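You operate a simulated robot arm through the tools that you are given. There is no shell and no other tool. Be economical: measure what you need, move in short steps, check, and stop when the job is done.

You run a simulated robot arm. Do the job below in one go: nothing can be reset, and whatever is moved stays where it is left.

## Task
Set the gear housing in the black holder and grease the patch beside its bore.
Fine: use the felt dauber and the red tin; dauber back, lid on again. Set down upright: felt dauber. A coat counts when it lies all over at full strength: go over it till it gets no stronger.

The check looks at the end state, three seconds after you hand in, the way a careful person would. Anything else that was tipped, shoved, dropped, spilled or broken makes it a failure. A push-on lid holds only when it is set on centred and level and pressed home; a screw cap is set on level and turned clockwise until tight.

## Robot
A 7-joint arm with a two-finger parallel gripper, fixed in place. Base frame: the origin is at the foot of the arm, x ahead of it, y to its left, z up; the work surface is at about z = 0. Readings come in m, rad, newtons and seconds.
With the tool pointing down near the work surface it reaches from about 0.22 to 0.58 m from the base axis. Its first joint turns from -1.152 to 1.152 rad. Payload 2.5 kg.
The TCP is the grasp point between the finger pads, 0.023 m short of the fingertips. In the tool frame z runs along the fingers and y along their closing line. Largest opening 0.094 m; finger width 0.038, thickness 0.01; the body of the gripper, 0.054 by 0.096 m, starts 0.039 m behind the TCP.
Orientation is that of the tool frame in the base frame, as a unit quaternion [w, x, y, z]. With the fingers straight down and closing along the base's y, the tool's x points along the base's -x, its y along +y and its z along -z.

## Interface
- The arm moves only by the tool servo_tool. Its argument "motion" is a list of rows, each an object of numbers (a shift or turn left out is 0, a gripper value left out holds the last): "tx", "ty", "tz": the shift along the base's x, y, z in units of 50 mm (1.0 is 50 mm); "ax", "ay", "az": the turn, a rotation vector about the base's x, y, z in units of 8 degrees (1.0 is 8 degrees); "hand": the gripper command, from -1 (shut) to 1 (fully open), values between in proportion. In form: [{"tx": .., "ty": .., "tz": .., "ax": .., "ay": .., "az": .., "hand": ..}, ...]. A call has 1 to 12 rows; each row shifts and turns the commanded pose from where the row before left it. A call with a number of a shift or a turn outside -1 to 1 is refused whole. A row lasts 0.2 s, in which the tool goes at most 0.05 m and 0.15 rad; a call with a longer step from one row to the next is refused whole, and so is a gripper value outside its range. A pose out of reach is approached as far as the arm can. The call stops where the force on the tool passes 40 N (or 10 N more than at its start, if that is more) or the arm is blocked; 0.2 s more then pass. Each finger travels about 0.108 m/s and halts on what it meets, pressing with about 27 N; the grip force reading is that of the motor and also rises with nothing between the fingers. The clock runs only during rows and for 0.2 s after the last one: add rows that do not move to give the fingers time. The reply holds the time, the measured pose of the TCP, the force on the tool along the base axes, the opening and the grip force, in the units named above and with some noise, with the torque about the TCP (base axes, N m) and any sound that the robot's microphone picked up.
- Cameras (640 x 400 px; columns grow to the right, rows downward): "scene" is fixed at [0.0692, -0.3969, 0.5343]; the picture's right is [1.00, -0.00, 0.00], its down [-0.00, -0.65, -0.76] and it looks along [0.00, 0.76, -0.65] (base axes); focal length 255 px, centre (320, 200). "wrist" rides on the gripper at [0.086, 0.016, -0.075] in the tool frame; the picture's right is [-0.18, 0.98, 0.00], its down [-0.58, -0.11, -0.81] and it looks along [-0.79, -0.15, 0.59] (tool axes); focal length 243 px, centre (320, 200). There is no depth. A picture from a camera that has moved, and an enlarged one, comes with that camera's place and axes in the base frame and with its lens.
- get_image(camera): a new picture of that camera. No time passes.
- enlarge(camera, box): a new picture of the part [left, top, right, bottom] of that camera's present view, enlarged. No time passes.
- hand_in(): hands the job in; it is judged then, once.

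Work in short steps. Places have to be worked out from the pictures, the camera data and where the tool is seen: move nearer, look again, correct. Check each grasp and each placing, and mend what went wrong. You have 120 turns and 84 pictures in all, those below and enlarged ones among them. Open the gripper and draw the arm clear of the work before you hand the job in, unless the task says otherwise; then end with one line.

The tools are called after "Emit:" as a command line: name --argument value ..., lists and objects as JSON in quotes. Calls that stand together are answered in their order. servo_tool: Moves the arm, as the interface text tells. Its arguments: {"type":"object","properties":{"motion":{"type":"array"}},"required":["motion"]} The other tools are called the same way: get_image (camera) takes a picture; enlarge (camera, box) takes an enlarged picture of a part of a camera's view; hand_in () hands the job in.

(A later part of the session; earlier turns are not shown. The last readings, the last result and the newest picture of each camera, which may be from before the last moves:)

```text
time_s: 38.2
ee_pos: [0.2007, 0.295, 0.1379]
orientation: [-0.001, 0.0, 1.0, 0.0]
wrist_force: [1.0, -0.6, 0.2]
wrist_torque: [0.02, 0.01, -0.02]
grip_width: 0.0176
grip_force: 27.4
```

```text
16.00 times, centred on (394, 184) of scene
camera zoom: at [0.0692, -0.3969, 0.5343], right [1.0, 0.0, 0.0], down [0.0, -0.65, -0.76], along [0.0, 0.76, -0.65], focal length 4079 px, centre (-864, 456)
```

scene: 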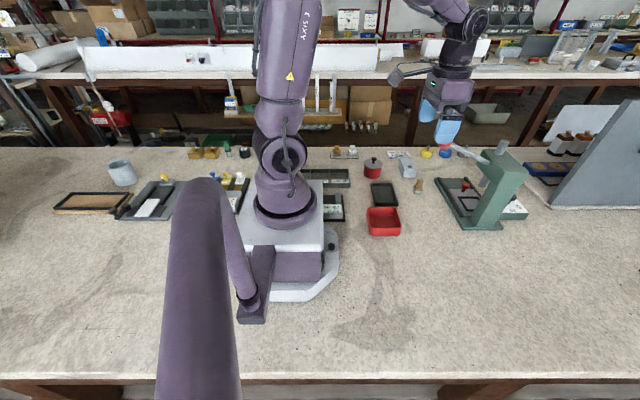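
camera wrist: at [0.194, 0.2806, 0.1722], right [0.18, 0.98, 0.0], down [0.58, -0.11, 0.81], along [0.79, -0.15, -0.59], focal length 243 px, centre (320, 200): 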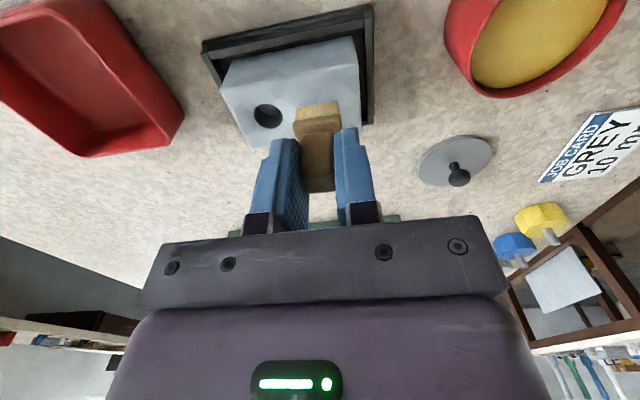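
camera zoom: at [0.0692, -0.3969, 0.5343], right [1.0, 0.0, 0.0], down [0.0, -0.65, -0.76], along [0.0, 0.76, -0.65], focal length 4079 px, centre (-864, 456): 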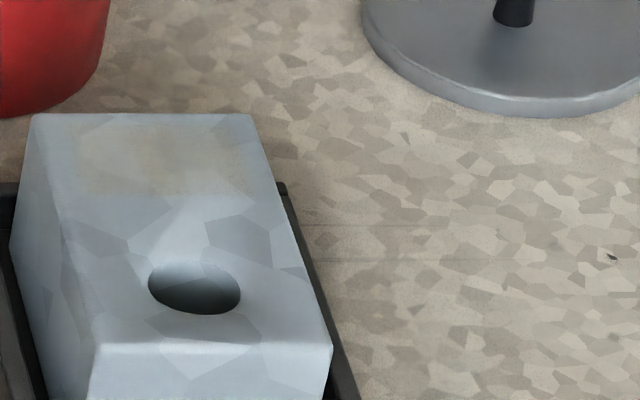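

A faint stain marks the patch: about 35×24 mm centred near (0.280, 0.2735), between bore and the +y edge. I dab repeatedly across it with light pressure.

Emit:
servo_tool --motion '[{"tx": 0.72, "ty": -0.21}, {"tx": 0.72, "ty": -0.21}, {"tz": -0.5}, {"tz": -0.31}, {"tz": -0.17}, {}]'

```text
time_s: 39.6
ee_pos: [0.2725, 0.275, 0.0879]
orientation: [-0.001, -0.001, 1.0, 0.0]
wrist_force: [-1.6, -1.3, 3.6]
wrist_torque: [-0.07, 0.0, 0.01]
grip_width: 0.0173
grip_force: 26.8
```

Light contact at 0.088. Press a bit, then step across with lifts.

Emit:
servo_tool --motion '[{"tz": -0.02}, {}, {"tz": 0.1}, {"tx": 0.14}, {"tz": -0.1}, {}, {"tz": 0.1}, {"tx": 0.14}, {"tz": -0.1}, {}]'

Emit:
servo_tool --motion '[{"tz": 0.4}, {"tz": 0.6}, {"tx": -0.8}, {"tx": -0.9}, {"ty": 0.7}, {}]'

Emit:
enlarge --camera "scene" --box '[379, 174, 399, 190]'

```text
time_s: 41.8
ee_pos: [0.2866, 0.2746, 0.0882]
orientation: [-0.001, -0.001, 1.0, 0.0]
wrist_force: [-3.4, -3.8, 14.1]
wrist_torque: [-0.12, 0.03, 0.0]
grip_width: 0.0174
grip_force: 27.3
```

```text
time_s: 43.2
ee_pos: [0.2011, 0.3096, 0.1372]
orientation: [0.0, 0.0, 1.0, 0.0]
wrist_force: [0.2, -0.8, -0.7]
wrist_torque: [-0.01, 0.0, -0.01]
grip_width: 0.0176
grip_force: 26.9
```

```text
16.00 times, centred on (389, 182) of scene
camera zoom: at [0.0692, -0.3968, 0.5343], right [1.0, 0.0, 0.0], down [0.0, -0.65, -0.76], along [0.0, 0.76, -0.65], focal length 4079 px, centre (-784, 488)
```

zoom: 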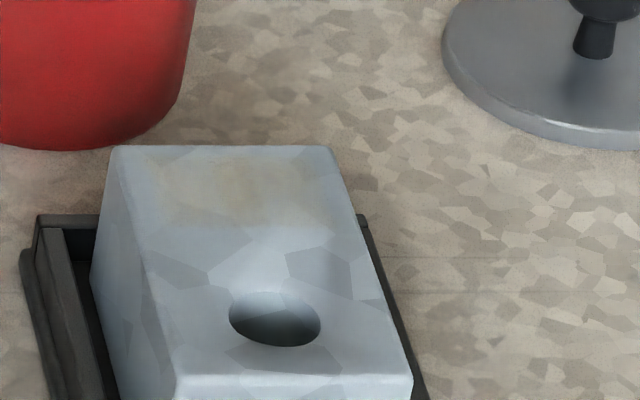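

The coat is still faint. I reload the felt, then try gentle strokes.

Emit:
servo_tool --motion '[{"tx": 0.56, "ty": 0.64}, {"tx": 0.57, "ty": 0.64}, {"tz": -0.6}, {"tz": -0.46}, {"tz": -0.04}, {}, {"tz": 0.1}, {"tx": 0.08, "ty": -0.06}, {"tz": -0.1}, {}]'

```text
time_s: 45.4
ee_pos: [0.2621, 0.3713, 0.0832]
orientation: [0.0, 0.0, 1.0, 0.001]
wrist_force: [-0.1, -0.2, -0.7]
wrist_torque: [0.04, 0.03, -0.02]
grip_width: 0.0175
grip_force: 26.6
```

Emit:
servo_tool --motion '[{"tz": -0.04}, {"tz": -0.03}, {}, {"tz": 0.1}, {"tx": -0.12, "ty": 0.12}, {"tz": -0.1}, {}]'

Emit:
enlarge --camera "scene" --box '[345, 140, 405, 190]'

```text
time_s: 47.0
ee_pos: [0.2552, 0.3765, 0.0804]
orientation: [0.001, 0.001, 1.0, 0.0]
wrist_force: [-5.9, -7.0, 19.4]
wrist_torque: [-0.26, 0.05, -0.06]
grip_width: 0.0175
grip_force: 26.6
```

```text
8.00 times, centred on (375, 165) of scene
camera zoom: at [0.0692, -0.3969, 0.5343], right [1.0, 0.0, 0.0], down [0.0, -0.65, -0.76], along [0.0, 0.76, -0.65], focal length 2040 px, centre (-120, 480)
```

zoom: 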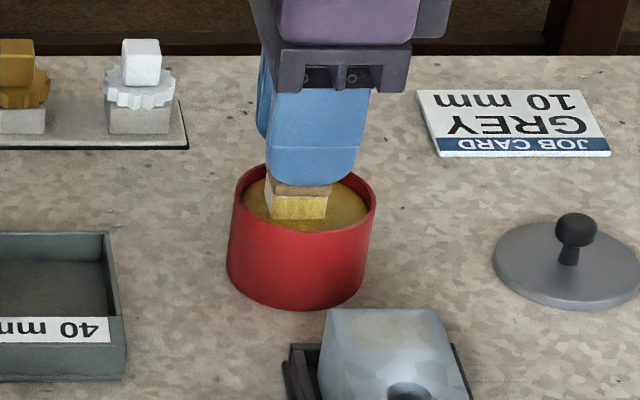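

Reloaded. Back to the patch: light contact, then slow strokes along x.

Emit:
servo_tool --motion '[{"tz": 0.4}, {"tz": 0.6}, {"tx": 0.11, "ty": -0.7}, {"tx": 0.11, "ty": -0.7}, {"tx": 0.11, "ty": -0.66}, {"tz": -0.5}, {"tz": -0.3}, {}]'

```text
time_s: 48.8
ee_pos: [0.2727, 0.2728, 0.0891]
orientation: [0.0, 0.0, 1.0, 0.0]
wrist_force: [0.1, 0.9, -0.9]
wrist_torque: [0.01, -0.02, -0.01]
grip_width: 0.0177
grip_force: 26.9
```

Emit:
servo_tool --motion '[{"tz": -0.05}, {}, {"tx": 0.14}, {"tx": 0.14}, {}]'

```text
time_s: 50.0
ee_pos: [0.2863, 0.2738, 0.0871]
orientation: [-0.001, 0.0, 1.0, 0.001]
wrist_force: [-12.2, 6.0, 28.1]
wrist_torque: [0.13, 0.27, 0.03]
grip_width: 0.0175
grip_force: 27.1
```

Emit:
servo_tool --motion '[{"tz": 0.02}, {"tx": -0.14}, {"tx": -0.14}, {"tx": 0.14}, {"tx": 0.14}, {"tz": 0.4}, {"tz": 0.6}]'

Emit:
servo_tool --motion '[{"tx": -0.8}, {"tx": -0.9}, {"ty": 0.7}, {}]'

Emit:
enlarge --camera "scene" --box '[376, 174, 401, 194]'

```text
time_s: 51.6
ee_pos: [0.2862, 0.2743, 0.1375]
orientation: [0.0, 0.0, 1.0, 0.0]
wrist_force: [-0.8, -0.6, -1.1]
wrist_torque: [-0.01, 0.0, 0.03]
grip_width: 0.0178
grip_force: 27.3
```

```text
time_s: 52.6
ee_pos: [0.201, 0.3082, 0.1376]
orientation: [0.0, 0.0, 1.0, 0.0]
wrist_force: [-0.5, 0.1, -0.9]
wrist_torque: [-0.01, -0.02, 0.0]
grip_width: 0.0171
grip_force: 26.8
```

```text
16.00 times, centred on (388, 184) of scene
camera zoom: at [0.0692, -0.3968, 0.5343], right [1.0, 0.0, 0.0], down [0.0, -0.65, -0.76], along [0.0, 0.76, -0.65], focal length 4079 px, centre (-776, 456)
```

zoom: 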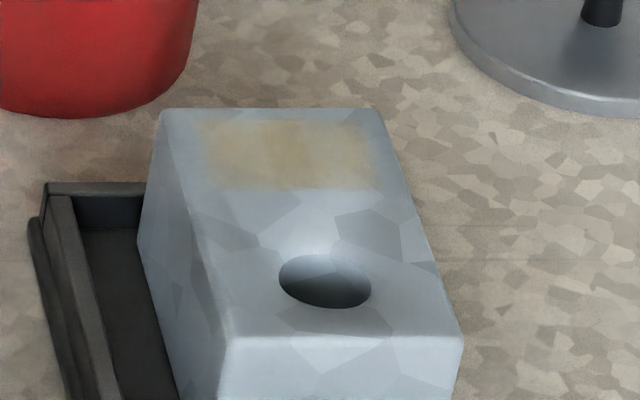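

Strokes build the coat well; the housing slid ~8 mm against the holder's +x side (holder itself unmoved), so the patch is now centred near (0.287, 0.275). I stroke only in +x, lifting between.

Emit:
servo_tool --motion '[{"tx": 0.77, "ty": -0.36}, {"tx": 0.77, "ty": -0.36}, {"tz": -0.6}, {"tz": -0.37}, {"tz": -0.03}, {"tx": 0.18}, {"tx": 0.18}, {"tz": 0.12}, {"tx": -0.36, "ty": 0.06}, {"tz": -0.12}, {"tx": 0.18}, {"tx": 0.18}]'

Emit:
servo_tool --motion '[{"tz": 0.12}, {"tx": -0.36, "ty": 0.04}, {"tz": -0.12}, {"tx": 0.18}, {"tx": 0.18}, {"tz": 0.5}, {"tz": 0.5}, {"tx": -0.9, "ty": 0.2}, {"tx": -0.9, "ty": 0.2}, {"ty": 0.4}]'

Emit:
enlarge --camera "scene" --box '[376, 174, 401, 194]'

```text
time_s: 55.2
ee_pos: [0.2968, 0.2771, 0.0865]
orientation: [0.0, -0.001, 1.0, 0.0]
wrist_force: [0.4, -0.6, -1.5]
wrist_torque: [-0.01, 0.03, 0.02]
grip_width: 0.0175
grip_force: 27.4
```

```text
time_s: 57.4
ee_pos: [0.2069, 0.3166, 0.1377]
orientation: [0.0, -0.001, 1.0, 0.0]
wrist_force: [-0.2, 0.1, -0.6]
wrist_torque: [-0.01, 0.0, -0.01]
grip_width: 0.0176
grip_force: 27.1
```

```text
16.00 times, centred on (388, 184) of scene
camera zoom: at [0.0692, -0.3969, 0.5343], right [1.0, 0.0, 0.0], down [0.0, -0.65, -0.76], along [0.0, 0.76, -0.65], focal length 4079 px, centre (-776, 456)
```

zoom: 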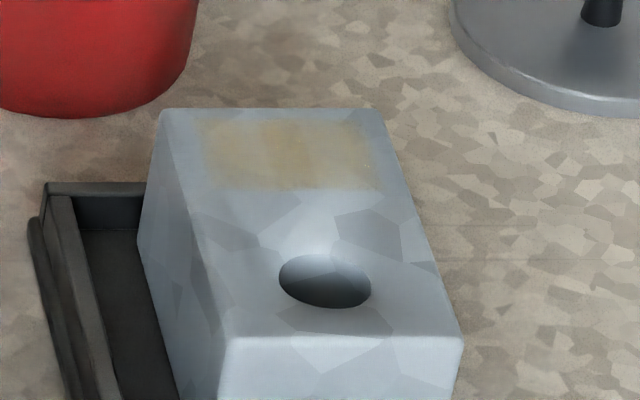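

Contact was too light this time (the dauber has seated ~1 mm higher in the grip). I repeat 1.5 mm lower, checking force.

Emit:
servo_tool --motion '[{"tx": 0.71, "ty": -0.44}, {"tx": 0.71, "ty": -0.44}, {"tz": -0.6}, {"tz": -0.42}, {}]'

```text
time_s: 58.6
ee_pos: [0.2777, 0.2729, 0.0881]
orientation: [0.0, 0.0, 1.0, 0.0]
wrist_force: [0.1, 0.8, -0.7]
wrist_torque: [0.02, -0.01, -0.02]
grip_width: 0.0175
grip_force: 26.8
```

Emit:
servo_tool --motion '[{"tz": -0.06}, {}]'

```text
time_s: 59.2
ee_pos: [0.2777, 0.2741, 0.0851]
orientation: [0.001, -0.001, 1.0, 0.001]
wrist_force: [-5.9, -5.2, 31.6]
wrist_torque: [-0.19, -0.03, -0.04]
grip_width: 0.0178
grip_force: 26.9
```

Good contact; stroke +x, lift, return, repeat.

Emit:
servo_tool --motion '[{"tz": 0.01}, {"tx": 0.18}, {"tx": 0.18}, {"tz": 0.12}, {"tx": -0.36, "ty": 0.06}, {"tz": -0.12}, {"tx": 0.18}, {"tx": 0.18}, {}]'

Emit:
servo_tool --motion '[{"tz": 0.5}, {"tz": 0.5}, {"tx": -0.9, "ty": 0.2}, {"tx": -0.9, "ty": 0.2}, {"ty": 0.4}]'

Emit:
enlarge --camera "scene" --box '[376, 174, 401, 194]'

```text
time_s: 59.8
ee_pos: [0.2789, 0.2742, 0.0858]
orientation: [-0.003, -0.001, 1.0, 0.0]
wrist_force: [-3.2, -2.2, 8.5]
wrist_torque: [-0.06, 0.01, -0.04]
grip_width: 0.0176
grip_force: 27.2
stopped in row 2: the force on the tool passed its limit at 49 N (the readings are from after the stop); the commanded pose is now the measured one
```

```text
time_s: 61.0
ee_pos: [0.1889, 0.3143, 0.1333]
orientation: [-0.004, -0.002, 1.0, -0.001]
wrist_force: [0.5, -0.3, -0.3]
wrist_torque: [-0.01, 0.01, -0.01]
grip_width: 0.0174
grip_force: 26.9
```

```text
16.00 times, centred on (388, 184) of scene
camera zoom: at [0.0692, -0.3969, 0.5343], right [1.0, 0.0, 0.0], down [0.0, -0.65, -0.76], along [0.0, 0.76, -0.65], focal length 4079 px, centre (-776, 456)
```

zoom: 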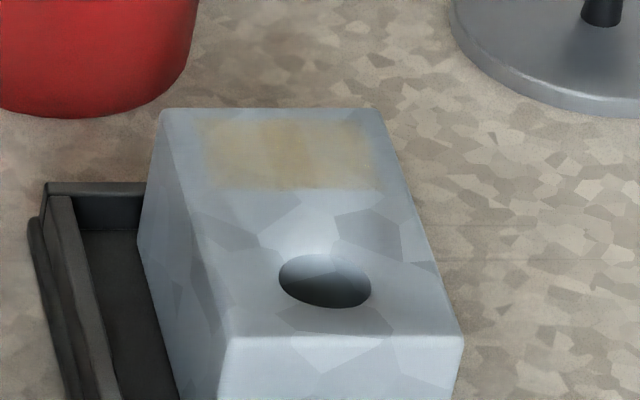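

A force spike ended the stroke. I correct the slight tilt, reload the felt, and continue with lighter pressure.

Emit:
servo_tool --motion '[{"tx": 0.7, "ty": 0.6, "ay": -0.057, "az": -0.03}, {"tx": 0.67, "ty": 0.6}, {"tz": -0.6}, {"tz": -0.35}, {}]'

Emit:
servo_tool --motion '[{"tz": -0.08}, {"tz": -0.03}, {}]'

```text
time_s: 62.1
ee_pos: [0.2566, 0.3752, 0.0867]
orientation: [0.0, 0.0, 1.0, 0.0]
wrist_force: [0.4, -0.6, -0.6]
wrist_torque: [0.0, -0.02, 0.04]
grip_width: 0.0174
grip_force: 26.8
```

```text
time_s: 63.0
ee_pos: [0.257, 0.3736, 0.0818]
orientation: [0.0, 0.001, 1.0, -0.001]
wrist_force: [0.3, -0.3, -0.5]
wrist_torque: [0.03, 0.02, 0.01]
grip_width: 0.0175
grip_force: 26.7
```

Emit:
servo_tool --motion '[{"tz": -0.04}, {"tz": -0.03}, {}, {}]'

```text
time_s: 64.0
ee_pos: [0.257, 0.3734, 0.0783]
orientation: [0.001, 0.0, 1.0, -0.002]
wrist_force: [-0.6, 0.0, -0.6]
wrist_torque: [0.0, 0.02, -0.01]
grip_width: 0.0174
grip_force: 27.0
```

Emit:
servo_tool --motion '[{"tz": -0.03}, {"tz": -0.03}, {}, {}]'

Emit:
enlarge --camera "scene" --box '[355, 140, 395, 180]'

```text
time_s: 65.0
ee_pos: [0.258, 0.3755, 0.0777]
orientation: [0.001, 0.001, 1.0, 0.0]
wrist_force: [-7.3, -11.2, 36.4]
wrist_torque: [-0.31, 0.11, 0.02]
grip_width: 0.0175
grip_force: 27.2
```

```text
10.00 times, centred on (375, 160) of scene
camera zoom: at [0.0691, -0.397, 0.5342], right [1.0, 0.0, 0.0], down [0.0, -0.65, -0.76], along [0.0, 0.76, -0.65], focal length 2550 px, centre (-230, 600)
```

zoom: 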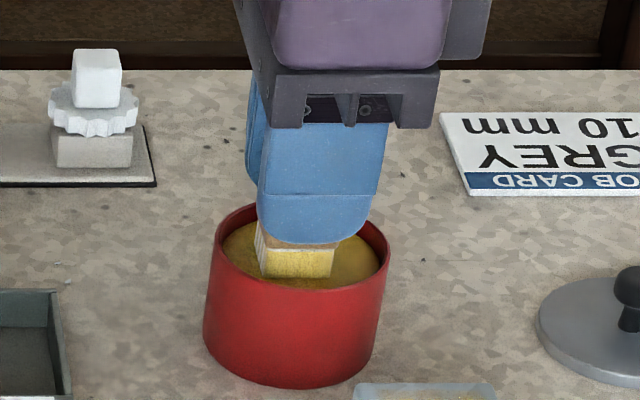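

The dauber has crept up ~4 mm in the grip, so contact heights drop; expected housing contact ≈0.083. Return to the patch and find contact softly.

Emit:
servo_tool --motion '[{"tz": 0.4}, {"tz": 0.6}, {"tx": 0.13, "ty": -0.68}, {"tx": 0.13, "ty": -0.68}, {"tx": 0.14, "ty": -0.68}, {"tz": -0.5}, {"tz": -0.3}, {}]'

Emit:
servo_tool --motion '[{"tz": -0.03}, {}]'

```text
time_s: 66.8
ee_pos: [0.2771, 0.2715, 0.0862]
orientation: [0.001, 0.0, 1.0, -0.001]
wrist_force: [-0.8, -0.4, -0.4]
wrist_torque: [0.0, 0.0, 0.02]
grip_width: 0.0174
grip_force: 27.7
```

```text
time_s: 67.3
ee_pos: [0.2772, 0.2715, 0.0849]
orientation: [0.001, 0.001, 1.0, -0.001]
wrist_force: [-6.6, -5.6, 22.3]
wrist_torque: [-0.17, 0.02, -0.02]
grip_width: 0.0174
grip_force: 27.2
```

Emit:
servo_tool --motion '[{"tz": 0.01}, {"tx": 0.09}, {"tx": 0.09}, {"tx": 0.09}, {"tx": 0.09}, {}]'

```text
time_s: 68.8
ee_pos: [0.2959, 0.2726, 0.0852]
orientation: [0.001, 0.0, 1.0, 0.0]
wrist_force: [-12.3, 1.8, 28.1]
wrist_torque: [0.06, 0.3, 0.05]
grip_width: 0.0175
grip_force: 27.1
```

Emit:
servo_tool --motion '[{"tz": 0.12}, {"tx": -0.36, "ty": 0.1}, {"tz": -0.11}, {"tx": 0.09}, {"tx": 0.09}, {"tx": 0.09}, {"tx": 0.09}, {}]'

Emit:
servo_tool --motion '[{"tz": 0.12}, {"tx": -0.36, "ty": -0.05}, {"tz": -0.12}, {"tx": 0.09}, {"tx": 0.09}, {"tx": 0.09}, {"tx": 0.09}, {}]'

Emit:
servo_tool --motion '[{"tz": 0.5}, {"tz": 0.5}, {"tx": -0.9, "ty": 0.2}, {"tx": -0.9, "ty": 0.2}, {"ty": 0.4}]'

Emit:
enlarge --camera "scene" --box '[376, 174, 401, 194]'

```text
time_s: 70.5
ee_pos: [0.295, 0.2768, 0.0841]
orientation: [0.001, -0.001, 1.0, -0.001]
wrist_force: [-4.6, 0.1, 11.2]
wrist_torque: [0.03, 0.09, -0.05]
grip_width: 0.0176
grip_force: 26.9
```

```text
time_s: 72.3
ee_pos: [0.2966, 0.2754, 0.0855]
orientation: [0.001, 0.0, 1.0, -0.001]
wrist_force: [-9.7, 1.2, 21.9]
wrist_torque: [0.05, 0.28, 0.0]
grip_width: 0.0172
grip_force: 26.9
```

```text
time_s: 73.5
ee_pos: [0.2058, 0.3148, 0.1358]
orientation: [0.0, 0.001, 1.0, -0.001]
wrist_force: [0.1, -0.5, -0.9]
wrist_torque: [-0.02, 0.02, 0.0]
grip_width: 0.0175
grip_force: 27.0
```

```text
16.00 times, centred on (388, 184) of scene
camera zoom: at [0.0692, -0.3969, 0.5343], right [1.0, 0.0, 0.0], down [0.0, -0.65, -0.76], along [0.0, 0.76, -0.65], focal length 4079 px, centre (-776, 456)
```

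zoom: 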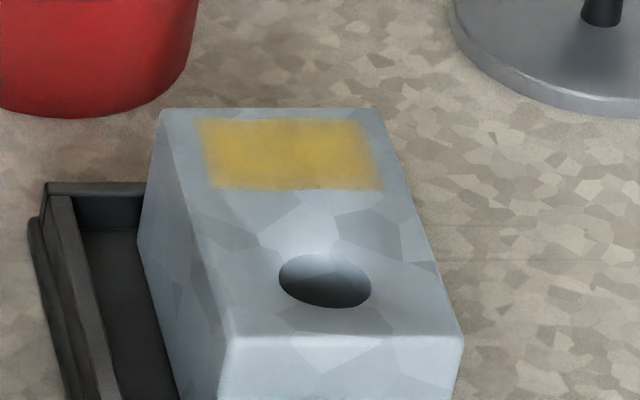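

Much stronger and it fills the patch. Reload and go over again until it no longer changes.

Emit:
servo_tool --motion '[{"tx": 0.5, "ty": 0.58}, {"tx": 0.53, "ty": 0.6}, {"tz": -0.6}, {"tz": -0.4}, {"tz": -0.1}, {"tz": -0.05}, {}]'

```text
time_s: 75.2
ee_pos: [0.2571, 0.3737, 0.0781]
orientation: [0.0, 0.0, 1.0, -0.001]
wrist_force: [-0.2, -0.2, -0.5]
wrist_torque: [-0.02, 0.01, -0.01]
grip_width: 0.0172
grip_force: 26.6
```

Emit:
servo_tool --motion '[{"tz": -0.03}, {}, {}]'

```text
time_s: 76.0
ee_pos: [0.2565, 0.3737, 0.077]
orientation: [0.001, 0.0, 1.0, 0.0]
wrist_force: [-4.1, -4.3, 19.8]
wrist_torque: [-0.16, 0.04, -0.02]
grip_width: 0.0178
grip_force: 26.9
```

Loaded. Back to the patch.

Emit:
servo_tool --motion '[{"tz": 0.4}, {"tz": 0.6}, {"tx": 0.13, "ty": -0.68}, {"tx": 0.13, "ty": -0.68}, {"tx": 0.14, "ty": -0.68}, {"tz": -0.5}, {"tz": -0.28}, {}]'

Emit:
servo_tool --motion '[{"tz": -0.04}, {}]'

```text
time_s: 77.8
ee_pos: [0.2783, 0.2728, 0.0872]
orientation: [0.001, 0.0, 1.0, -0.001]
wrist_force: [-0.2, -0.5, -0.5]
wrist_torque: [0.01, -0.02, 0.0]
grip_width: 0.0175
grip_force: 27.3
```

```text
time_s: 78.3
ee_pos: [0.2779, 0.2712, 0.0851]
orientation: [0.001, 0.0, 1.0, -0.001]
wrist_force: [-0.5, -1.1, 2.3]
wrist_torque: [-0.02, 0.02, -0.05]
grip_width: 0.0174
grip_force: 26.6
```

Emit:
servo_tool --motion '[{"tz": -0.02}, {"tx": 0.09}, {"tx": 0.09}, {"tx": 0.09}, {"tx": 0.09}, {"tz": 0.12}, {"tx": -0.36, "ty": 0.1}, {"tz": -0.12}, {"tx": 0.09}, {"tx": 0.09}, {"tx": 0.09}, {"tx": 0.09}]'

Emit:
servo_tool --motion '[{"tz": 0.12}, {"tx": -0.36, "ty": -0.05}, {"tz": -0.12}, {"tx": 0.09}, {"tx": 0.09}, {"tx": 0.09}, {"tx": 0.09}, {"tz": 0.5}, {"tz": 0.5}, {"tx": -0.9, "ty": 0.2}, {"tx": -0.9, "ty": 0.2}, {"ty": 0.4}]'

Emit:
enlarge --camera "scene" --box '[376, 174, 401, 194]'

```text
time_s: 81.0
ee_pos: [0.2944, 0.278, 0.0849]
orientation: [0.0, 0.0, 1.0, -0.001]
wrist_force: [-15.5, 0.9, 32.3]
wrist_torque: [0.07, 0.44, 0.01]
grip_width: 0.0174
grip_force: 27.3
```

```text
time_s: 83.5
ee_pos: [0.2035, 0.3151, 0.1346]
orientation: [0.001, 0.001, 1.0, 0.0]
wrist_force: [-0.5, 0.8, -0.7]
wrist_torque: [0.0, 0.02, 0.01]
grip_width: 0.0177
grip_force: 27.4
```

```text
16.00 times, centred on (388, 184) of scene
camera zoom: at [0.0692, -0.3969, 0.5343], right [1.0, 0.0, 0.0], down [0.0, -0.65, -0.76], along [0.0, 0.76, -0.65], focal length 4079 px, centre (-776, 456)
```

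zoom: 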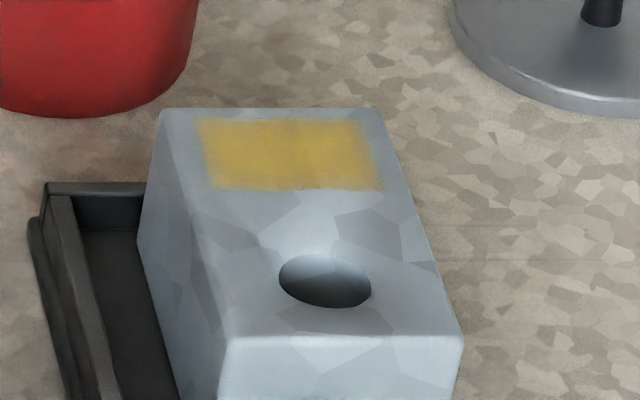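

Essentially saturated; the ±x ends look a touch softer, so one more pass with a wider stroke after a reload.

Emit:
servo_tool --motion '[{"tx": 0.52, "ty": 0.58}, {"tx": 0.53, "ty": 0.6}, {"tz": -0.6}, {"tz": -0.4}, {"tz": -0.1}, {"tz": -0.05}, {}, {}]'

```text
time_s: 85.3
ee_pos: [0.2578, 0.3737, 0.0767]
orientation: [0.001, 0.0, 1.0, -0.001]
wrist_force: [-3.2, -3.8, 13.5]
wrist_torque: [-0.14, 0.03, -0.03]
grip_width: 0.0171
grip_force: 26.8
```

Emit:
servo_tool --motion '[{"tz": 0.4}, {"tz": 0.6}, {"tx": 0.11, "ty": -0.67}, {"tx": 0.11, "ty": -0.67}, {"tx": 0.11, "ty": -0.67}, {"tz": -0.5}, {"tz": -0.28}, {}]'

Emit:
servo_tool --motion '[{"tz": -0.05}, {}]'

```text
time_s: 87.2
ee_pos: [0.2746, 0.2723, 0.0873]
orientation: [0.001, 0.0, 1.0, -0.001]
wrist_force: [0.0, -0.1, -0.1]
wrist_torque: [-0.03, -0.02, 0.03]
grip_width: 0.0174
grip_force: 26.8
```

```text
time_s: 87.8
ee_pos: [0.2738, 0.2731, 0.0849]
orientation: [0.001, 0.0, 1.0, -0.001]
wrist_force: [-2.9, -1.5, 5.8]
wrist_torque: [-0.04, 0.01, -0.02]
grip_width: 0.0174
grip_force: 27.2
```

Emit:
servo_tool --motion '[{"tz": -0.015}, {"tx": 0.13}, {"tx": 0.13}, {"tx": 0.13}, {"tx": 0.13}, {"tz": 0.12}, {"tx": -0.52, "ty": 0.09}, {"tz": -0.12}, {"tx": 0.13}, {"tx": 0.13}, {"tx": 0.13}, {"tx": 0.13}]'

Emit:
servo_tool --motion '[{"tz": 0.12}, {"tx": -0.52, "ty": -0.04}, {"tz": -0.12}, {"tx": 0.13}, {"tx": 0.13}, {"tx": 0.13}, {"tx": 0.13}, {"tz": 0.5}, {"tz": 0.5}, {"tx": -0.9, "ty": 0.2}, {"tx": -0.9, "ty": 0.2}, {"ty": 0.4}]'

Emit:
enlarge --camera "scene" --box '[376, 174, 401, 194]'

Emit:
get_image --camera "wrist"

```text
time_s: 90.3
ee_pos: [0.2997, 0.2789, 0.0849]
orientation: [0.0, 0.001, 1.0, 0.001]
wrist_force: [-15.0, 0.4, 32.0]
wrist_torque: [0.01, 0.55, -0.03]
grip_width: 0.0173
grip_force: 26.9
```

```text
time_s: 93.0
ee_pos: [0.2103, 0.3146, 0.1345]
orientation: [0.001, 0.001, 1.0, -0.001]
wrist_force: [-0.3, -0.3, -0.4]
wrist_torque: [0.02, 0.04, 0.02]
grip_width: 0.0174
grip_force: 27.3
```

```text
16.00 times, centred on (388, 184) of scene
camera zoom: at [0.0692, -0.3969, 0.5343], right [1.0, 0.0, 0.0], down [0.0, -0.65, -0.76], along [0.0, 0.76, -0.65], focal length 4079 px, centre (-776, 456)
```

zoom: 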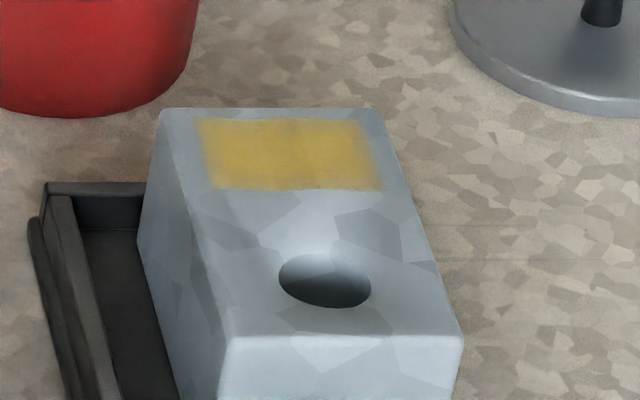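

```text
29 pictures are left
camera wrist: at [0.1229, 0.3296, 0.2097], right [0.19, 0.98, 0.0], down [0.58, -0.11, 0.81], along [0.79, -0.15, -0.59], focal length 243 px, centre (320, 200)
```

wrist: 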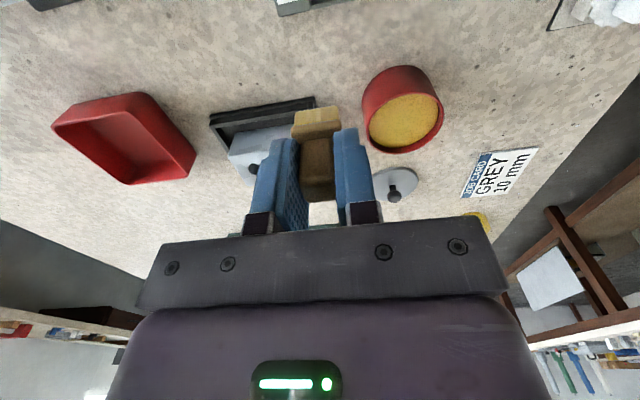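

The coat is unchanged from the last pass, so it is at full strength. Return the dauber to its original spot (TCP 0.3935, 0.268).

Emit:
servo_tool --motion '[{"tx": 0.9, "ty": -0.2}, {"tx": 0.9, "ty": -0.2}, {"tx": 0.9, "ty": -0.25}, {"tx": 0.96, "ty": -0.28}, {"tz": -0.8}, {"tz": -0.7}, {}]'

Emit:
get_image --camera "wrist"

```text
time_s: 94.5
ee_pos: [0.3938, 0.2685, 0.0598]
orientation: [0.002, 0.0, 1.0, -0.001]
wrist_force: [-0.2, 0.6, -0.4]
wrist_torque: [0.05, 0.01, 0.01]
grip_width: 0.0177
grip_force: 26.7
```

```text
28 pictures are left
camera wrist: at [0.3061, 0.284, 0.1349], right [0.18, 0.98, 0.0], down [0.58, -0.11, 0.81], along [0.79, -0.15, -0.59], focal length 243 px, centre (320, 200)
```

wrist: 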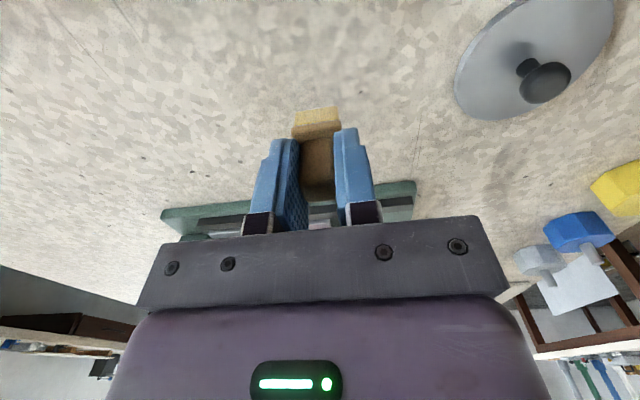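

Emit:
servo_tool --motion '[{"tz": -0.15}, {"tz": -0.08}, {}]'

```text
time_s: 95.3
ee_pos: [0.3928, 0.269, 0.0484]
orientation: [0.0, 0.0, 1.0, -0.001]
wrist_force: [-0.3, 0.5, -0.4]
wrist_torque: [0.0, 0.02, 0.04]
grip_width: 0.0177
grip_force: 27.1
```

Emit:
servo_tool --motion '[{"tz": -0.04}, {"tz": -0.03}, {}]'

```text
time_s: 96.2
ee_pos: [0.3932, 0.2688, 0.0447]
orientation: [0.001, 0.001, 1.0, -0.001]
wrist_force: [0.1, 0.3, -0.4]
wrist_torque: [-0.04, 0.0, 0.0]
grip_width: 0.0174
grip_force: 26.9
```

Emit:
servo_tool --motion '[{"tz": -0.03}, {"tz": -0.02}, {}]'

```text
time_s: 97.0
ee_pos: [0.3936, 0.268, 0.0431]
orientation: [0.001, 0.0, 1.0, -0.001]
wrist_force: [-8.5, -4.8, 21.8]
wrist_torque: [-0.16, 0.22, -0.03]
grip_width: 0.0172
grip_force: 26.6
```

Standing on the table. Unload slightly, release, and rise.

Emit:
servo_tool --motion '[{"tz": 0.02}, {"hand": -0.3}, {}, {"tz": 0.3}, {"tz": 0.6}, {"tz": 0.7, "hand": 1}, {}]'

Emit:
enlarge --camera "scene" --box '[340, 130, 460, 230]'

Emit:
get_image --camera "wrist"

```text
time_s: 98.5
ee_pos: [0.3932, 0.2674, 0.1215]
orientation: [0.0, 0.0, 1.0, -0.001]
wrist_force: [0.2, 0.1, -0.3]
wrist_torque: [0.01, -0.03, 0.03]
grip_width: 0.0938
grip_force: 0.2
```

```text
4.00 times, centred on (400, 180) of scene
camera zoom: at [0.0692, -0.3969, 0.5343], right [1.0, 0.0, 0.0], down [0.0, -0.65, -0.76], along [0.0, 0.76, -0.65], focal length 1020 px, centre (0, 280)
```

zoom: 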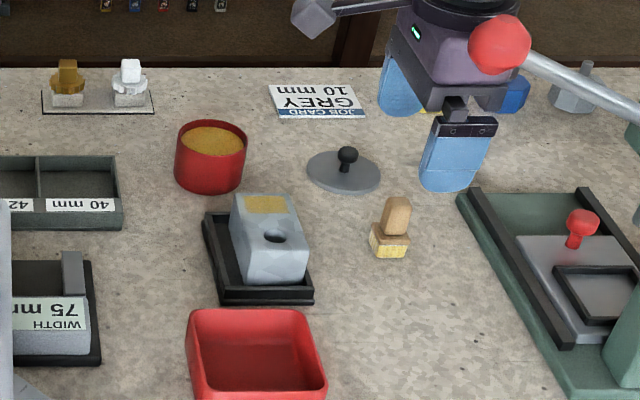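

```text
26 pictures are left
camera wrist: at [0.3065, 0.2833, 0.1975], right [0.18, 0.98, 0.0], down [0.58, -0.11, 0.81], along [0.79, -0.15, -0.59], focal length 243 px, centre (320, 200)
```

wrist: 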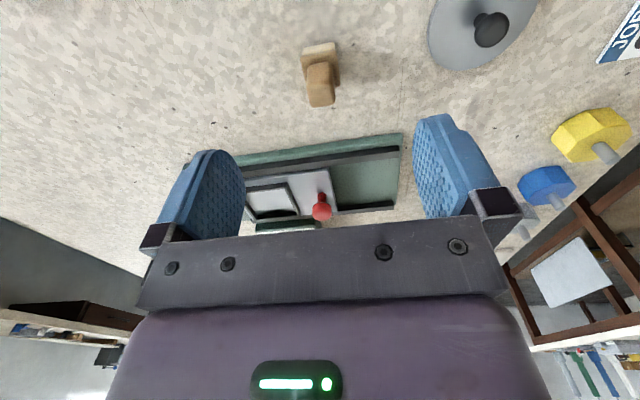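

Dauber stands upright at its old spot. Now the lid: move above its knob at (0.384, 0.374).

Emit:
servo_tool --motion '[{"tx": -0.05, "ty": 0.7}, {"tx": -0.05, "ty": 0.7}, {"tx": -0.08, "ty": 0.73}, {"hand": -0.3}, {"tz": -0.5}, {}]'

Emit:
get_image --camera "wrist"

```text
time_s: 100.0
ee_pos: [0.3852, 0.375, 0.0959]
orientation: [0.001, 0.001, 1.0, -0.001]
wrist_force: [-0.1, -0.1, -0.1]
wrist_torque: [0.01, 0.01, -0.01]
grip_width: 0.033
grip_force: 0.0
```

```text
25 pictures are left
camera wrist: at [0.2971, 0.3907, 0.1719], right [0.19, 0.98, 0.0], down [0.58, -0.11, 0.81], along [0.79, -0.15, -0.59], focal length 243 px, centre (320, 200)
```

wrist: 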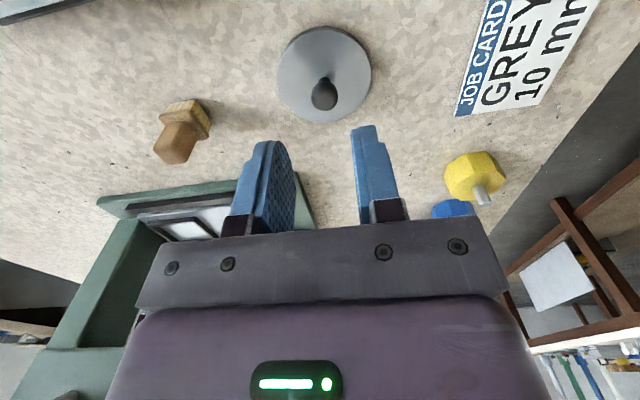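

Emit:
servo_tool --motion '[{"tx": -0.02, "ty": 0.01, "tz": -0.6}, {"tz": -0.5}, {"tz": -0.18}, {}, {"hand": -1}, {}, {}]'

Emit:
get_image --camera "wrist"

```text
time_s: 101.5
ee_pos: [0.3816, 0.3763, 0.0333]
orientation: [0.0, 0.001, 1.0, 0.0]
wrist_force: [0.4, -0.2, -0.8]
wrist_torque: [-0.01, -0.01, -0.03]
grip_width: 0.0158
grip_force: 26.8
```

```text
24 pictures are left
camera wrist: at [0.2959, 0.391, 0.1086], right [0.18, 0.98, 0.0], down [0.58, -0.11, 0.81], along [0.79, -0.15, -0.59], focal length 243 px, centre (320, 200)
```

wrist: 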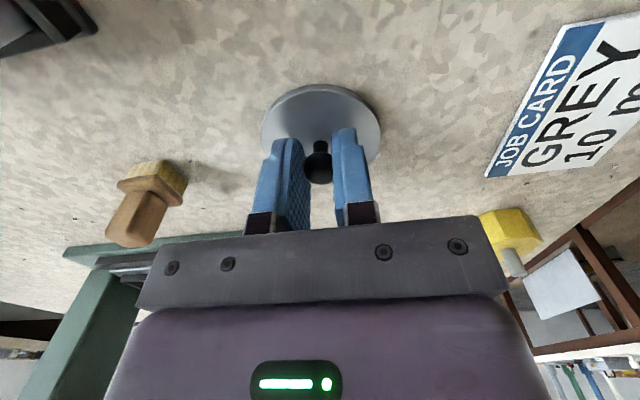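

Knob held ~2.5 mm higher on the grip. Lift, carry over the tin and check alignment.

Emit:
servo_tool --motion '[{"tz": 0.3}, {"tz": 0.8}, {"tz": 0.7}, {"tx": -0.8}, {"tx": -0.8}, {"tx": -0.9, "ty": -0.04}, {}]'

Emit:
get_image --camera "wrist"

Emit:
enlarge --camera "scene" --box '[340, 130, 410, 190]'

```text
time_s: 103.2
ee_pos: [0.2567, 0.3738, 0.1235]
orientation: [0.001, 0.001, 1.0, -0.001]
wrist_force: [-0.2, -0.1, -0.4]
wrist_torque: [-0.01, 0.03, 0.03]
grip_width: 0.0158
grip_force: 27.2
```

```text
23 pictures are left
camera wrist: at [0.1707, 0.3893, 0.1991], right [0.19, 0.98, 0.0], down [0.58, -0.11, 0.81], along [0.79, -0.15, -0.59], focal length 243 px, centre (320, 200)
```

wrist: 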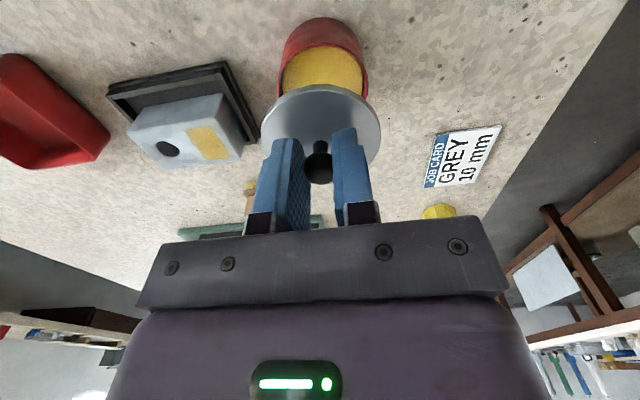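

```text
6.67 times, centred on (375, 160) of scene
camera zoom: at [0.0692, -0.3969, 0.5343], right [1.0, 0.0, 0.0], down [0.0, -0.65, -0.76], along [0.0, 0.76, -0.65], focal length 1700 px, centre (-47, 467)
```

zoom: 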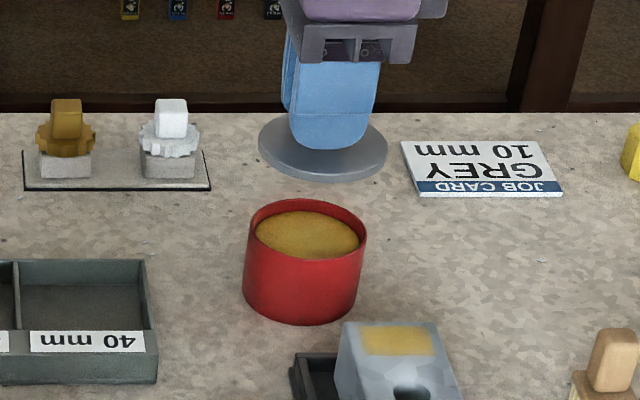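

The tin hasn't moved; lid lined up by the recorded offsets. Lower close to the rim and check.

Emit:
servo_tool --motion '[{"tz": -0.5}, {"tz": -0.3}, {}]'

Emit:
enlarge --camera "scene" --box '[350, 140, 400, 185]'

Emit:
enlarge --camera "wrist" --box '[230, 20, 410, 190]'

```text
time_s: 104.0
ee_pos: [0.2576, 0.3721, 0.0829]
orientation: [0.0, 0.0, 1.0, -0.001]
wrist_force: [0.1, 0.9, -0.5]
wrist_torque: [0.01, 0.02, -0.02]
grip_width: 0.0158
grip_force: 27.4
```

```text
8.89 times, centred on (375, 162) of scene
camera zoom: at [0.0692, -0.3969, 0.5343], right [1.0, 0.0, 0.0], down [0.0, -0.65, -0.76], along [0.0, 0.76, -0.65], focal length 2266 px, centre (-169, 533)
```

zoom: 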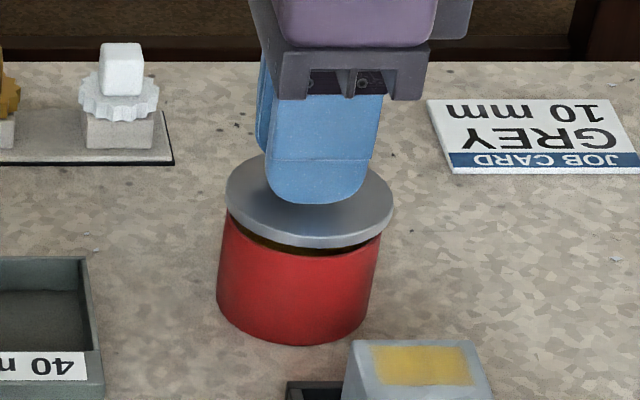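

```text
2.35 times, centred on (320, 105) of wrist
camera zoom: at [0.1706, 0.3888, 0.1582], right [0.18, 0.98, 0.0], down [0.58, -0.11, 0.81], along [0.79, -0.15, -0.59], focal length 571 px, centre (320, 424)
```

zoom: 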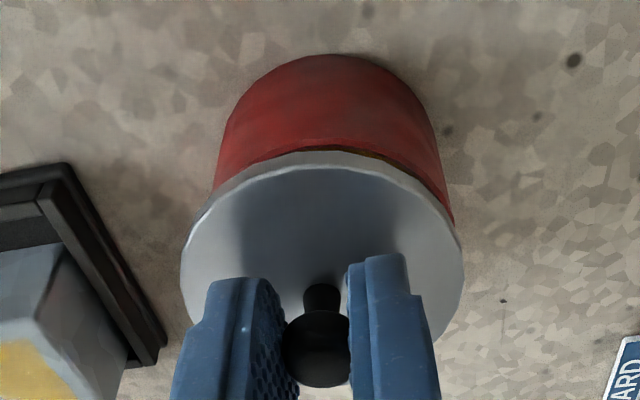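

Alignment is within ~1 mm; nudge −1 mm in x, then lower and press home.

Emit:
servo_tool --motion '[{"tx": -0.02}, {"tz": -0.08}, {"tz": -0.04}, {}]'

```text
time_s: 105.0
ee_pos: [0.2572, 0.3735, 0.0782]
orientation: [0.001, 0.0, 1.0, -0.001]
wrist_force: [0.2, -0.6, -0.8]
wrist_torque: [0.0, 0.01, -0.02]
grip_width: 0.0156
grip_force: 26.8
```

Emit:
servo_tool --motion '[{"tz": -0.04}, {"tz": -0.03}, {}]'

```text
time_s: 105.8
ee_pos: [0.2574, 0.375, 0.0747]
orientation: [0.0, 0.0, 1.0, 0.0]
wrist_force: [-0.4, 1.0, 10.7]
wrist_torque: [0.01, 0.05, -0.01]
grip_width: 0.0161
grip_force: 26.7
```

Contact on the rim. Press further.

Emit:
servo_tool --motion '[{"tz": -0.02}, {"tz": -0.02}, {}, {}]'

Emit:
enlarge --camera "scene" --box '[350, 140, 400, 185]'

```text
time_s: 106.8
ee_pos: [0.2574, 0.3747, 0.0729]
orientation: [0.002, -0.001, 1.0, 0.0]
wrist_force: [-2.0, 0.3, 29.8]
wrist_torque: [0.0, 0.01, 0.0]
grip_width: 0.0157
grip_force: 27.0
```

```text
8.89 times, centred on (375, 162) of scene
camera zoom: at [0.0692, -0.397, 0.5342], right [1.0, 0.0, 0.0], down [0.0, -0.65, -0.76], along [0.0, 0.76, -0.65], focal length 2266 px, centre (-169, 533)
```

zoom: 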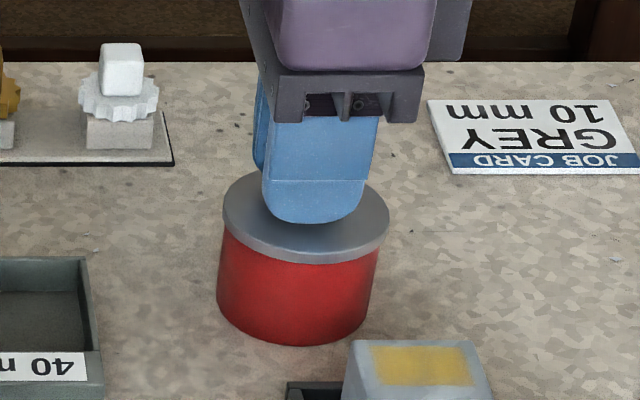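

Lid looks level and centred; no snap heard yet. Press harder.

Emit:
servo_tool --motion '[{"tz": -0.02}, {"tz": -0.02}, {}]'

```text
time_s: 107.5
ee_pos: [0.2573, 0.3751, 0.0712]
orientation: [0.002, 0.002, 1.0, 0.001]
wrist_force: [-0.7, 1.1, 31.4]
wrist_torque: [0.04, -0.06, 0.01]
grip_width: 0.0158
grip_force: 26.8
```

The grip is slipping on the knob. Release, close the fingers, and press down from above on the knob's top.

Emit:
servo_tool --motion '[{"tz": 0.04}, {"hand": -0.4}, {}, {"tz": 0.4}, {"tz": 0.4}, {"hand": -1}, {}, {"tz": -0.2}, {}]'

Emit:
enlarge --camera "scene" --box '[350, 130, 400, 175]'

Emit:
enlarge --camera "wrist" --box '[230, 20, 410, 190]'

```text
time_s: 109.5
ee_pos: [0.2576, 0.374, 0.1031]
orientation: [0.001, 0.0, 1.0, -0.001]
wrist_force: [0.2, 1.0, 0.5]
wrist_torque: [-0.01, 0.01, 0.02]
grip_width: 0.0
grip_force: 26.9
heard: snap
```

```text
8.89 times, centred on (375, 152) of scene
camera zoom: at [0.0692, -0.3969, 0.5343], right [1.0, 0.0, 0.0], down [0.0, -0.65, -0.76], along [0.0, 0.76, -0.65], focal length 2266 px, centre (-169, 622)
```

zoom: 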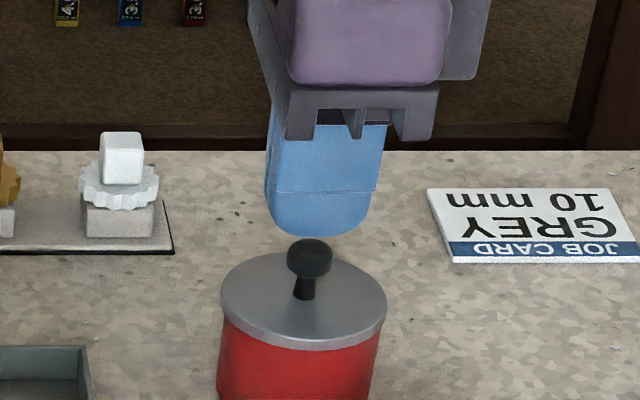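

```text
2.35 times, centred on (320, 105) of wrist
camera zoom: at [0.1706, 0.3889, 0.1775], right [0.18, 0.98, 0.0], down [0.58, -0.11, 0.81], along [0.79, -0.15, -0.59], focal length 571 px, centre (320, 424)
```

zoom: 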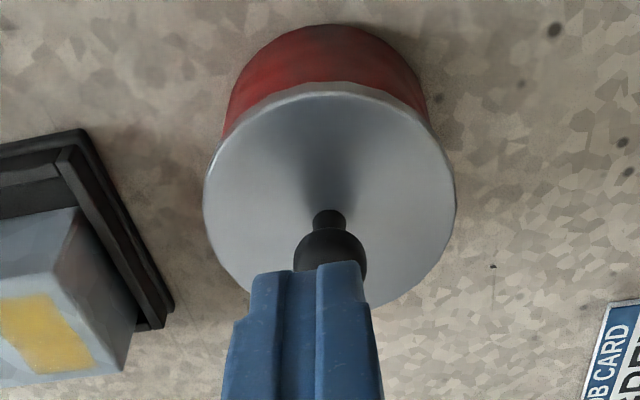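

Snap is ambiguous (seated or popped), so I press firmly on the knob top with closed fingers.

Emit:
servo_tool --motion '[{"ty": 0.05, "tx": 0.02}, {"tz": -0.15}, {"tz": -0.05}, {}]'

```text
time_s: 110.5
ee_pos: [0.2589, 0.376, 0.092]
orientation: [-0.001, -0.001, 1.0, -0.001]
wrist_force: [0.2, 0.0, 0.4]
wrist_torque: [-0.02, 0.0, 0.04]
grip_width: 0.0001
grip_force: 27.1
```

Emit:
servo_tool --motion '[{"tz": -0.04}, {"tz": -0.03}, {}]'

```text
time_s: 111.2
ee_pos: [0.2587, 0.3769, 0.0916]
orientation: [-0.001, 0.001, 1.0, -0.001]
wrist_force: [-2.3, -3.6, 6.7]
wrist_torque: [-0.05, 0.05, -0.02]
grip_width: 0.0001
grip_force: 26.5
stopped in row 3: the force on the tool passed its limit at 44 N (the readings are from after the stop); the commanded pose is now the measured one
```

Hard stop with 44 N and no movement: lid appears home. Press once more, then withdraw and compare with the original view.

Emit:
servo_tool --motion '[{"tz": -0.03}, {"tz": -0.03}, {}]'

Emit:
servo_tool --motion '[{"tz": 0.4}, {"tz": 0.9}, {"tz": 0.9}, {"tx": -0.5, "hand": 0}, {}]'

Emit:
enlarge --camera "scene" --box '[328, 138, 392, 178]'

Emit:
get_image --camera "wrist"

```text
time_s: 111.8
ee_pos: [0.2578, 0.3766, 0.0917]
orientation: [0.0, 0.001, 1.0, 0.0]
wrist_force: [-0.9, -3.3, 5.5]
wrist_torque: [-0.06, 0.02, -0.02]
grip_width: 0.0
grip_force: 27.1
stopped in row 2: the force on the tool passed its limit at 44 N (the readings are from after the stop); the commanded pose is now the measured one
```

```text
time_s: 113.0
ee_pos: [0.2337, 0.3752, 0.2024]
orientation: [0.001, 0.002, 1.0, 0.0]
wrist_force: [-0.4, -0.1, 0.2]
wrist_torque: [0.03, 0.01, 0.04]
grip_width: 0.047
grip_force: 0.1
```

```text
10.00 times, centred on (360, 158) of scene
camera zoom: at [0.0692, -0.3969, 0.5343], right [1.0, 0.0, 0.0], down [0.0, -0.65, -0.76], along [0.0, 0.76, -0.65], focal length 2550 px, centre (-80, 620)
```

zoom: 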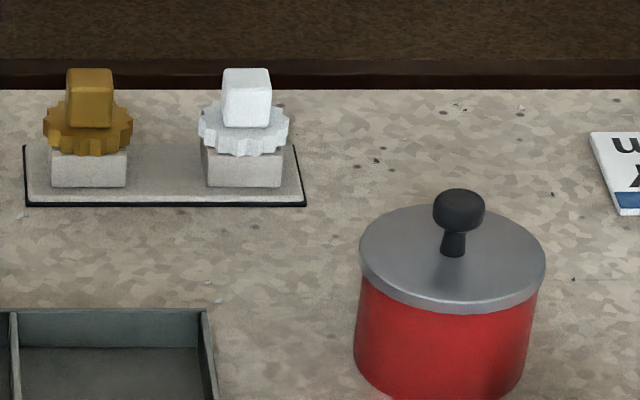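

```text
15 pictures are left
camera wrist: at [0.1474, 0.3911, 0.277], right [0.19, 0.98, 0.0], down [0.58, -0.11, 0.81], along [0.79, -0.15, -0.59], focal length 243 px, centre (320, 200)
```

wrist: 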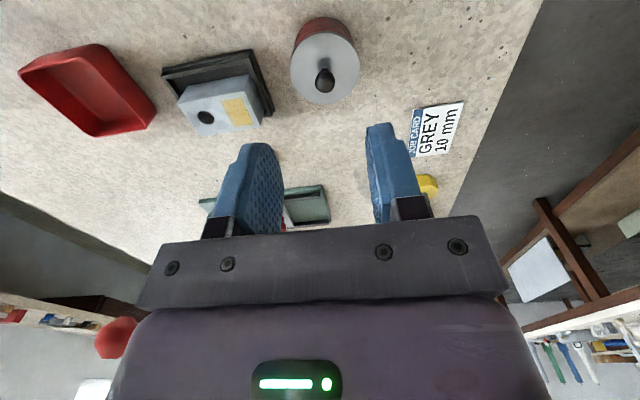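

The lid matches the original closed view to under 1 mm. Now check how the housing sits in the holder after sliding.

Emit:
enlarge --camera "wrist" --box '[150, 40, 290, 140]'

Emit:
enlarge --camera "scene" --box '[366, 174, 406, 210]'

```text
4.00 times, centred on (220, 90) of wrist
camera zoom: at [0.1474, 0.3911, 0.277], right [0.19, 0.98, 0.0], down [0.58, -0.11, 0.81], along [0.79, -0.15, -0.59], focal length 970 px, centre (720, 640)
```

zoom: 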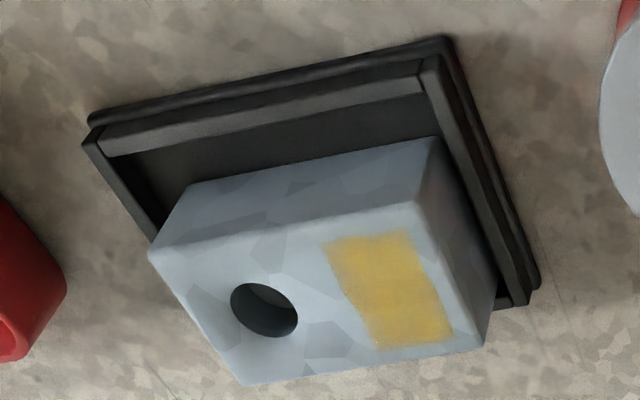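

```text
11.11 times, centred on (386, 192) of scene
camera zoom: at [0.0692, -0.3969, 0.5343], right [1.0, 0.0, 0.0], down [0.0, -0.65, -0.76], along [0.0, 0.76, -0.65], focal length 2833 px, centre (-413, 289)
```

zoom: 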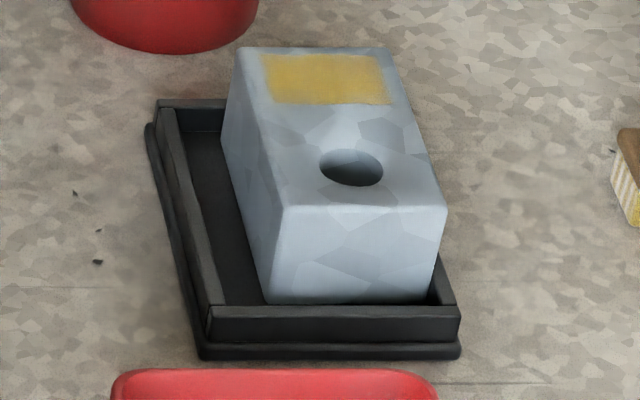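

The housing lies flat inside the pocket but toward the +x wall; I'll recentre it. First one sustained press on the lid's knob to be sure.

Emit:
servo_tool --motion '[{"tx": 0.5, "hand": -1}, {"tz": -0.9}, {"tz": -0.9}, {"tz": -0.33}, {}, {"tz": -0.04}, {}]'

```text
time_s: 114.5
ee_pos: [0.2593, 0.3771, 0.0927]
orientation: [0.001, 0.0, 1.0, 0.0]
wrist_force: [-0.1, 0.0, 0.3]
wrist_torque: [-0.01, -0.02, 0.01]
grip_width: 0.0001
grip_force: 26.8
```

Emit:
servo_tool --motion '[{"ty": -0.02, "tz": -0.03}, {"tz": -0.015}, {}, {}, {}]'

```text
time_s: 115.8
ee_pos: [0.2587, 0.376, 0.092]
orientation: [0.001, 0.001, 1.0, 0.001]
wrist_force: [-3.9, -4.1, 22.6]
wrist_torque: [-0.12, 0.09, 0.0]
grip_width: 0.0001
grip_force: 26.6
```

Emit:
servo_tool --motion '[{"tz": -0.01}, {}, {"tz": -0.01}, {}, {}]'

```text
time_s: 117.0
ee_pos: [0.26, 0.3764, 0.0919]
orientation: [0.002, 0.001, 1.0, 0.002]
wrist_force: [-5.2, -6.5, 35.2]
wrist_torque: [-0.16, 0.1, 0.01]
grip_width: 0.0
grip_force: 27.1
```

Lid holds firm under 35 N with no movement. Now rise and position open above the housing to recentre it.

Emit:
servo_tool --motion '[{"tz": 0.4}, {"tz": 0.9}, {"tx": 0.18, "ty": -0.84, "hand": 1}, {"tx": 0.18, "ty": -0.84}, {"tx": 0.18, "ty": -0.83}, {"tz": -0.6}, {"tz": -0.3}, {}]'

Emit:
get_image --camera "wrist"

```text
time_s: 118.8
ee_pos: [0.2861, 0.2509, 0.1113]
orientation: [0.001, 0.0, 1.0, 0.0]
wrist_force: [-0.2, 0.3, 0.2]
wrist_torque: [0.0, 0.0, -0.03]
grip_width: 0.0938
grip_force: 0.0
```

```text
12 pictures are left
camera wrist: at [0.1995, 0.2652, 0.1855], right [0.18, 0.98, 0.0], down [0.58, -0.11, 0.81], along [0.79, -0.15, -0.59], focal length 243 px, centre (320, 200)
```

wrist: 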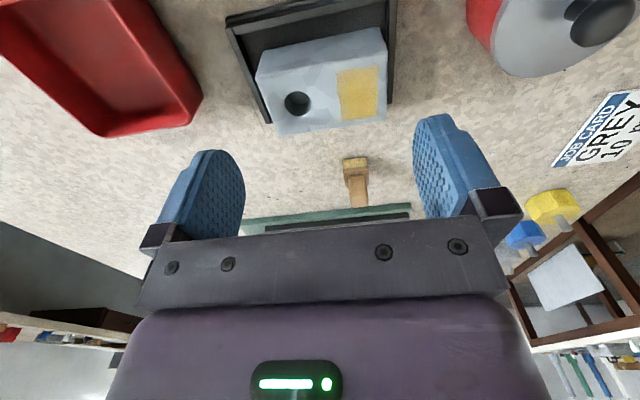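

Housing centred at y≈0.252. Descend, grip, lift 2 mm, shift −7 mm in x, set down.

Emit:
servo_tool --motion '[{"ty": 0.02, "tz": -0.6}, {"tz": -0.5}, {"tz": -0.22}, {}, {"hand": 0.4}, {"hand": -1}, {}, {}]'

```text
time_s: 120.5
ee_pos: [0.2866, 0.2497, 0.0433]
orientation: [0.001, 0.001, 1.0, 0.0]
wrist_force: [0.9, -0.8, 0.1]
wrist_torque: [0.01, -0.02, 0.01]
grip_width: 0.0783
grip_force: 26.8
```

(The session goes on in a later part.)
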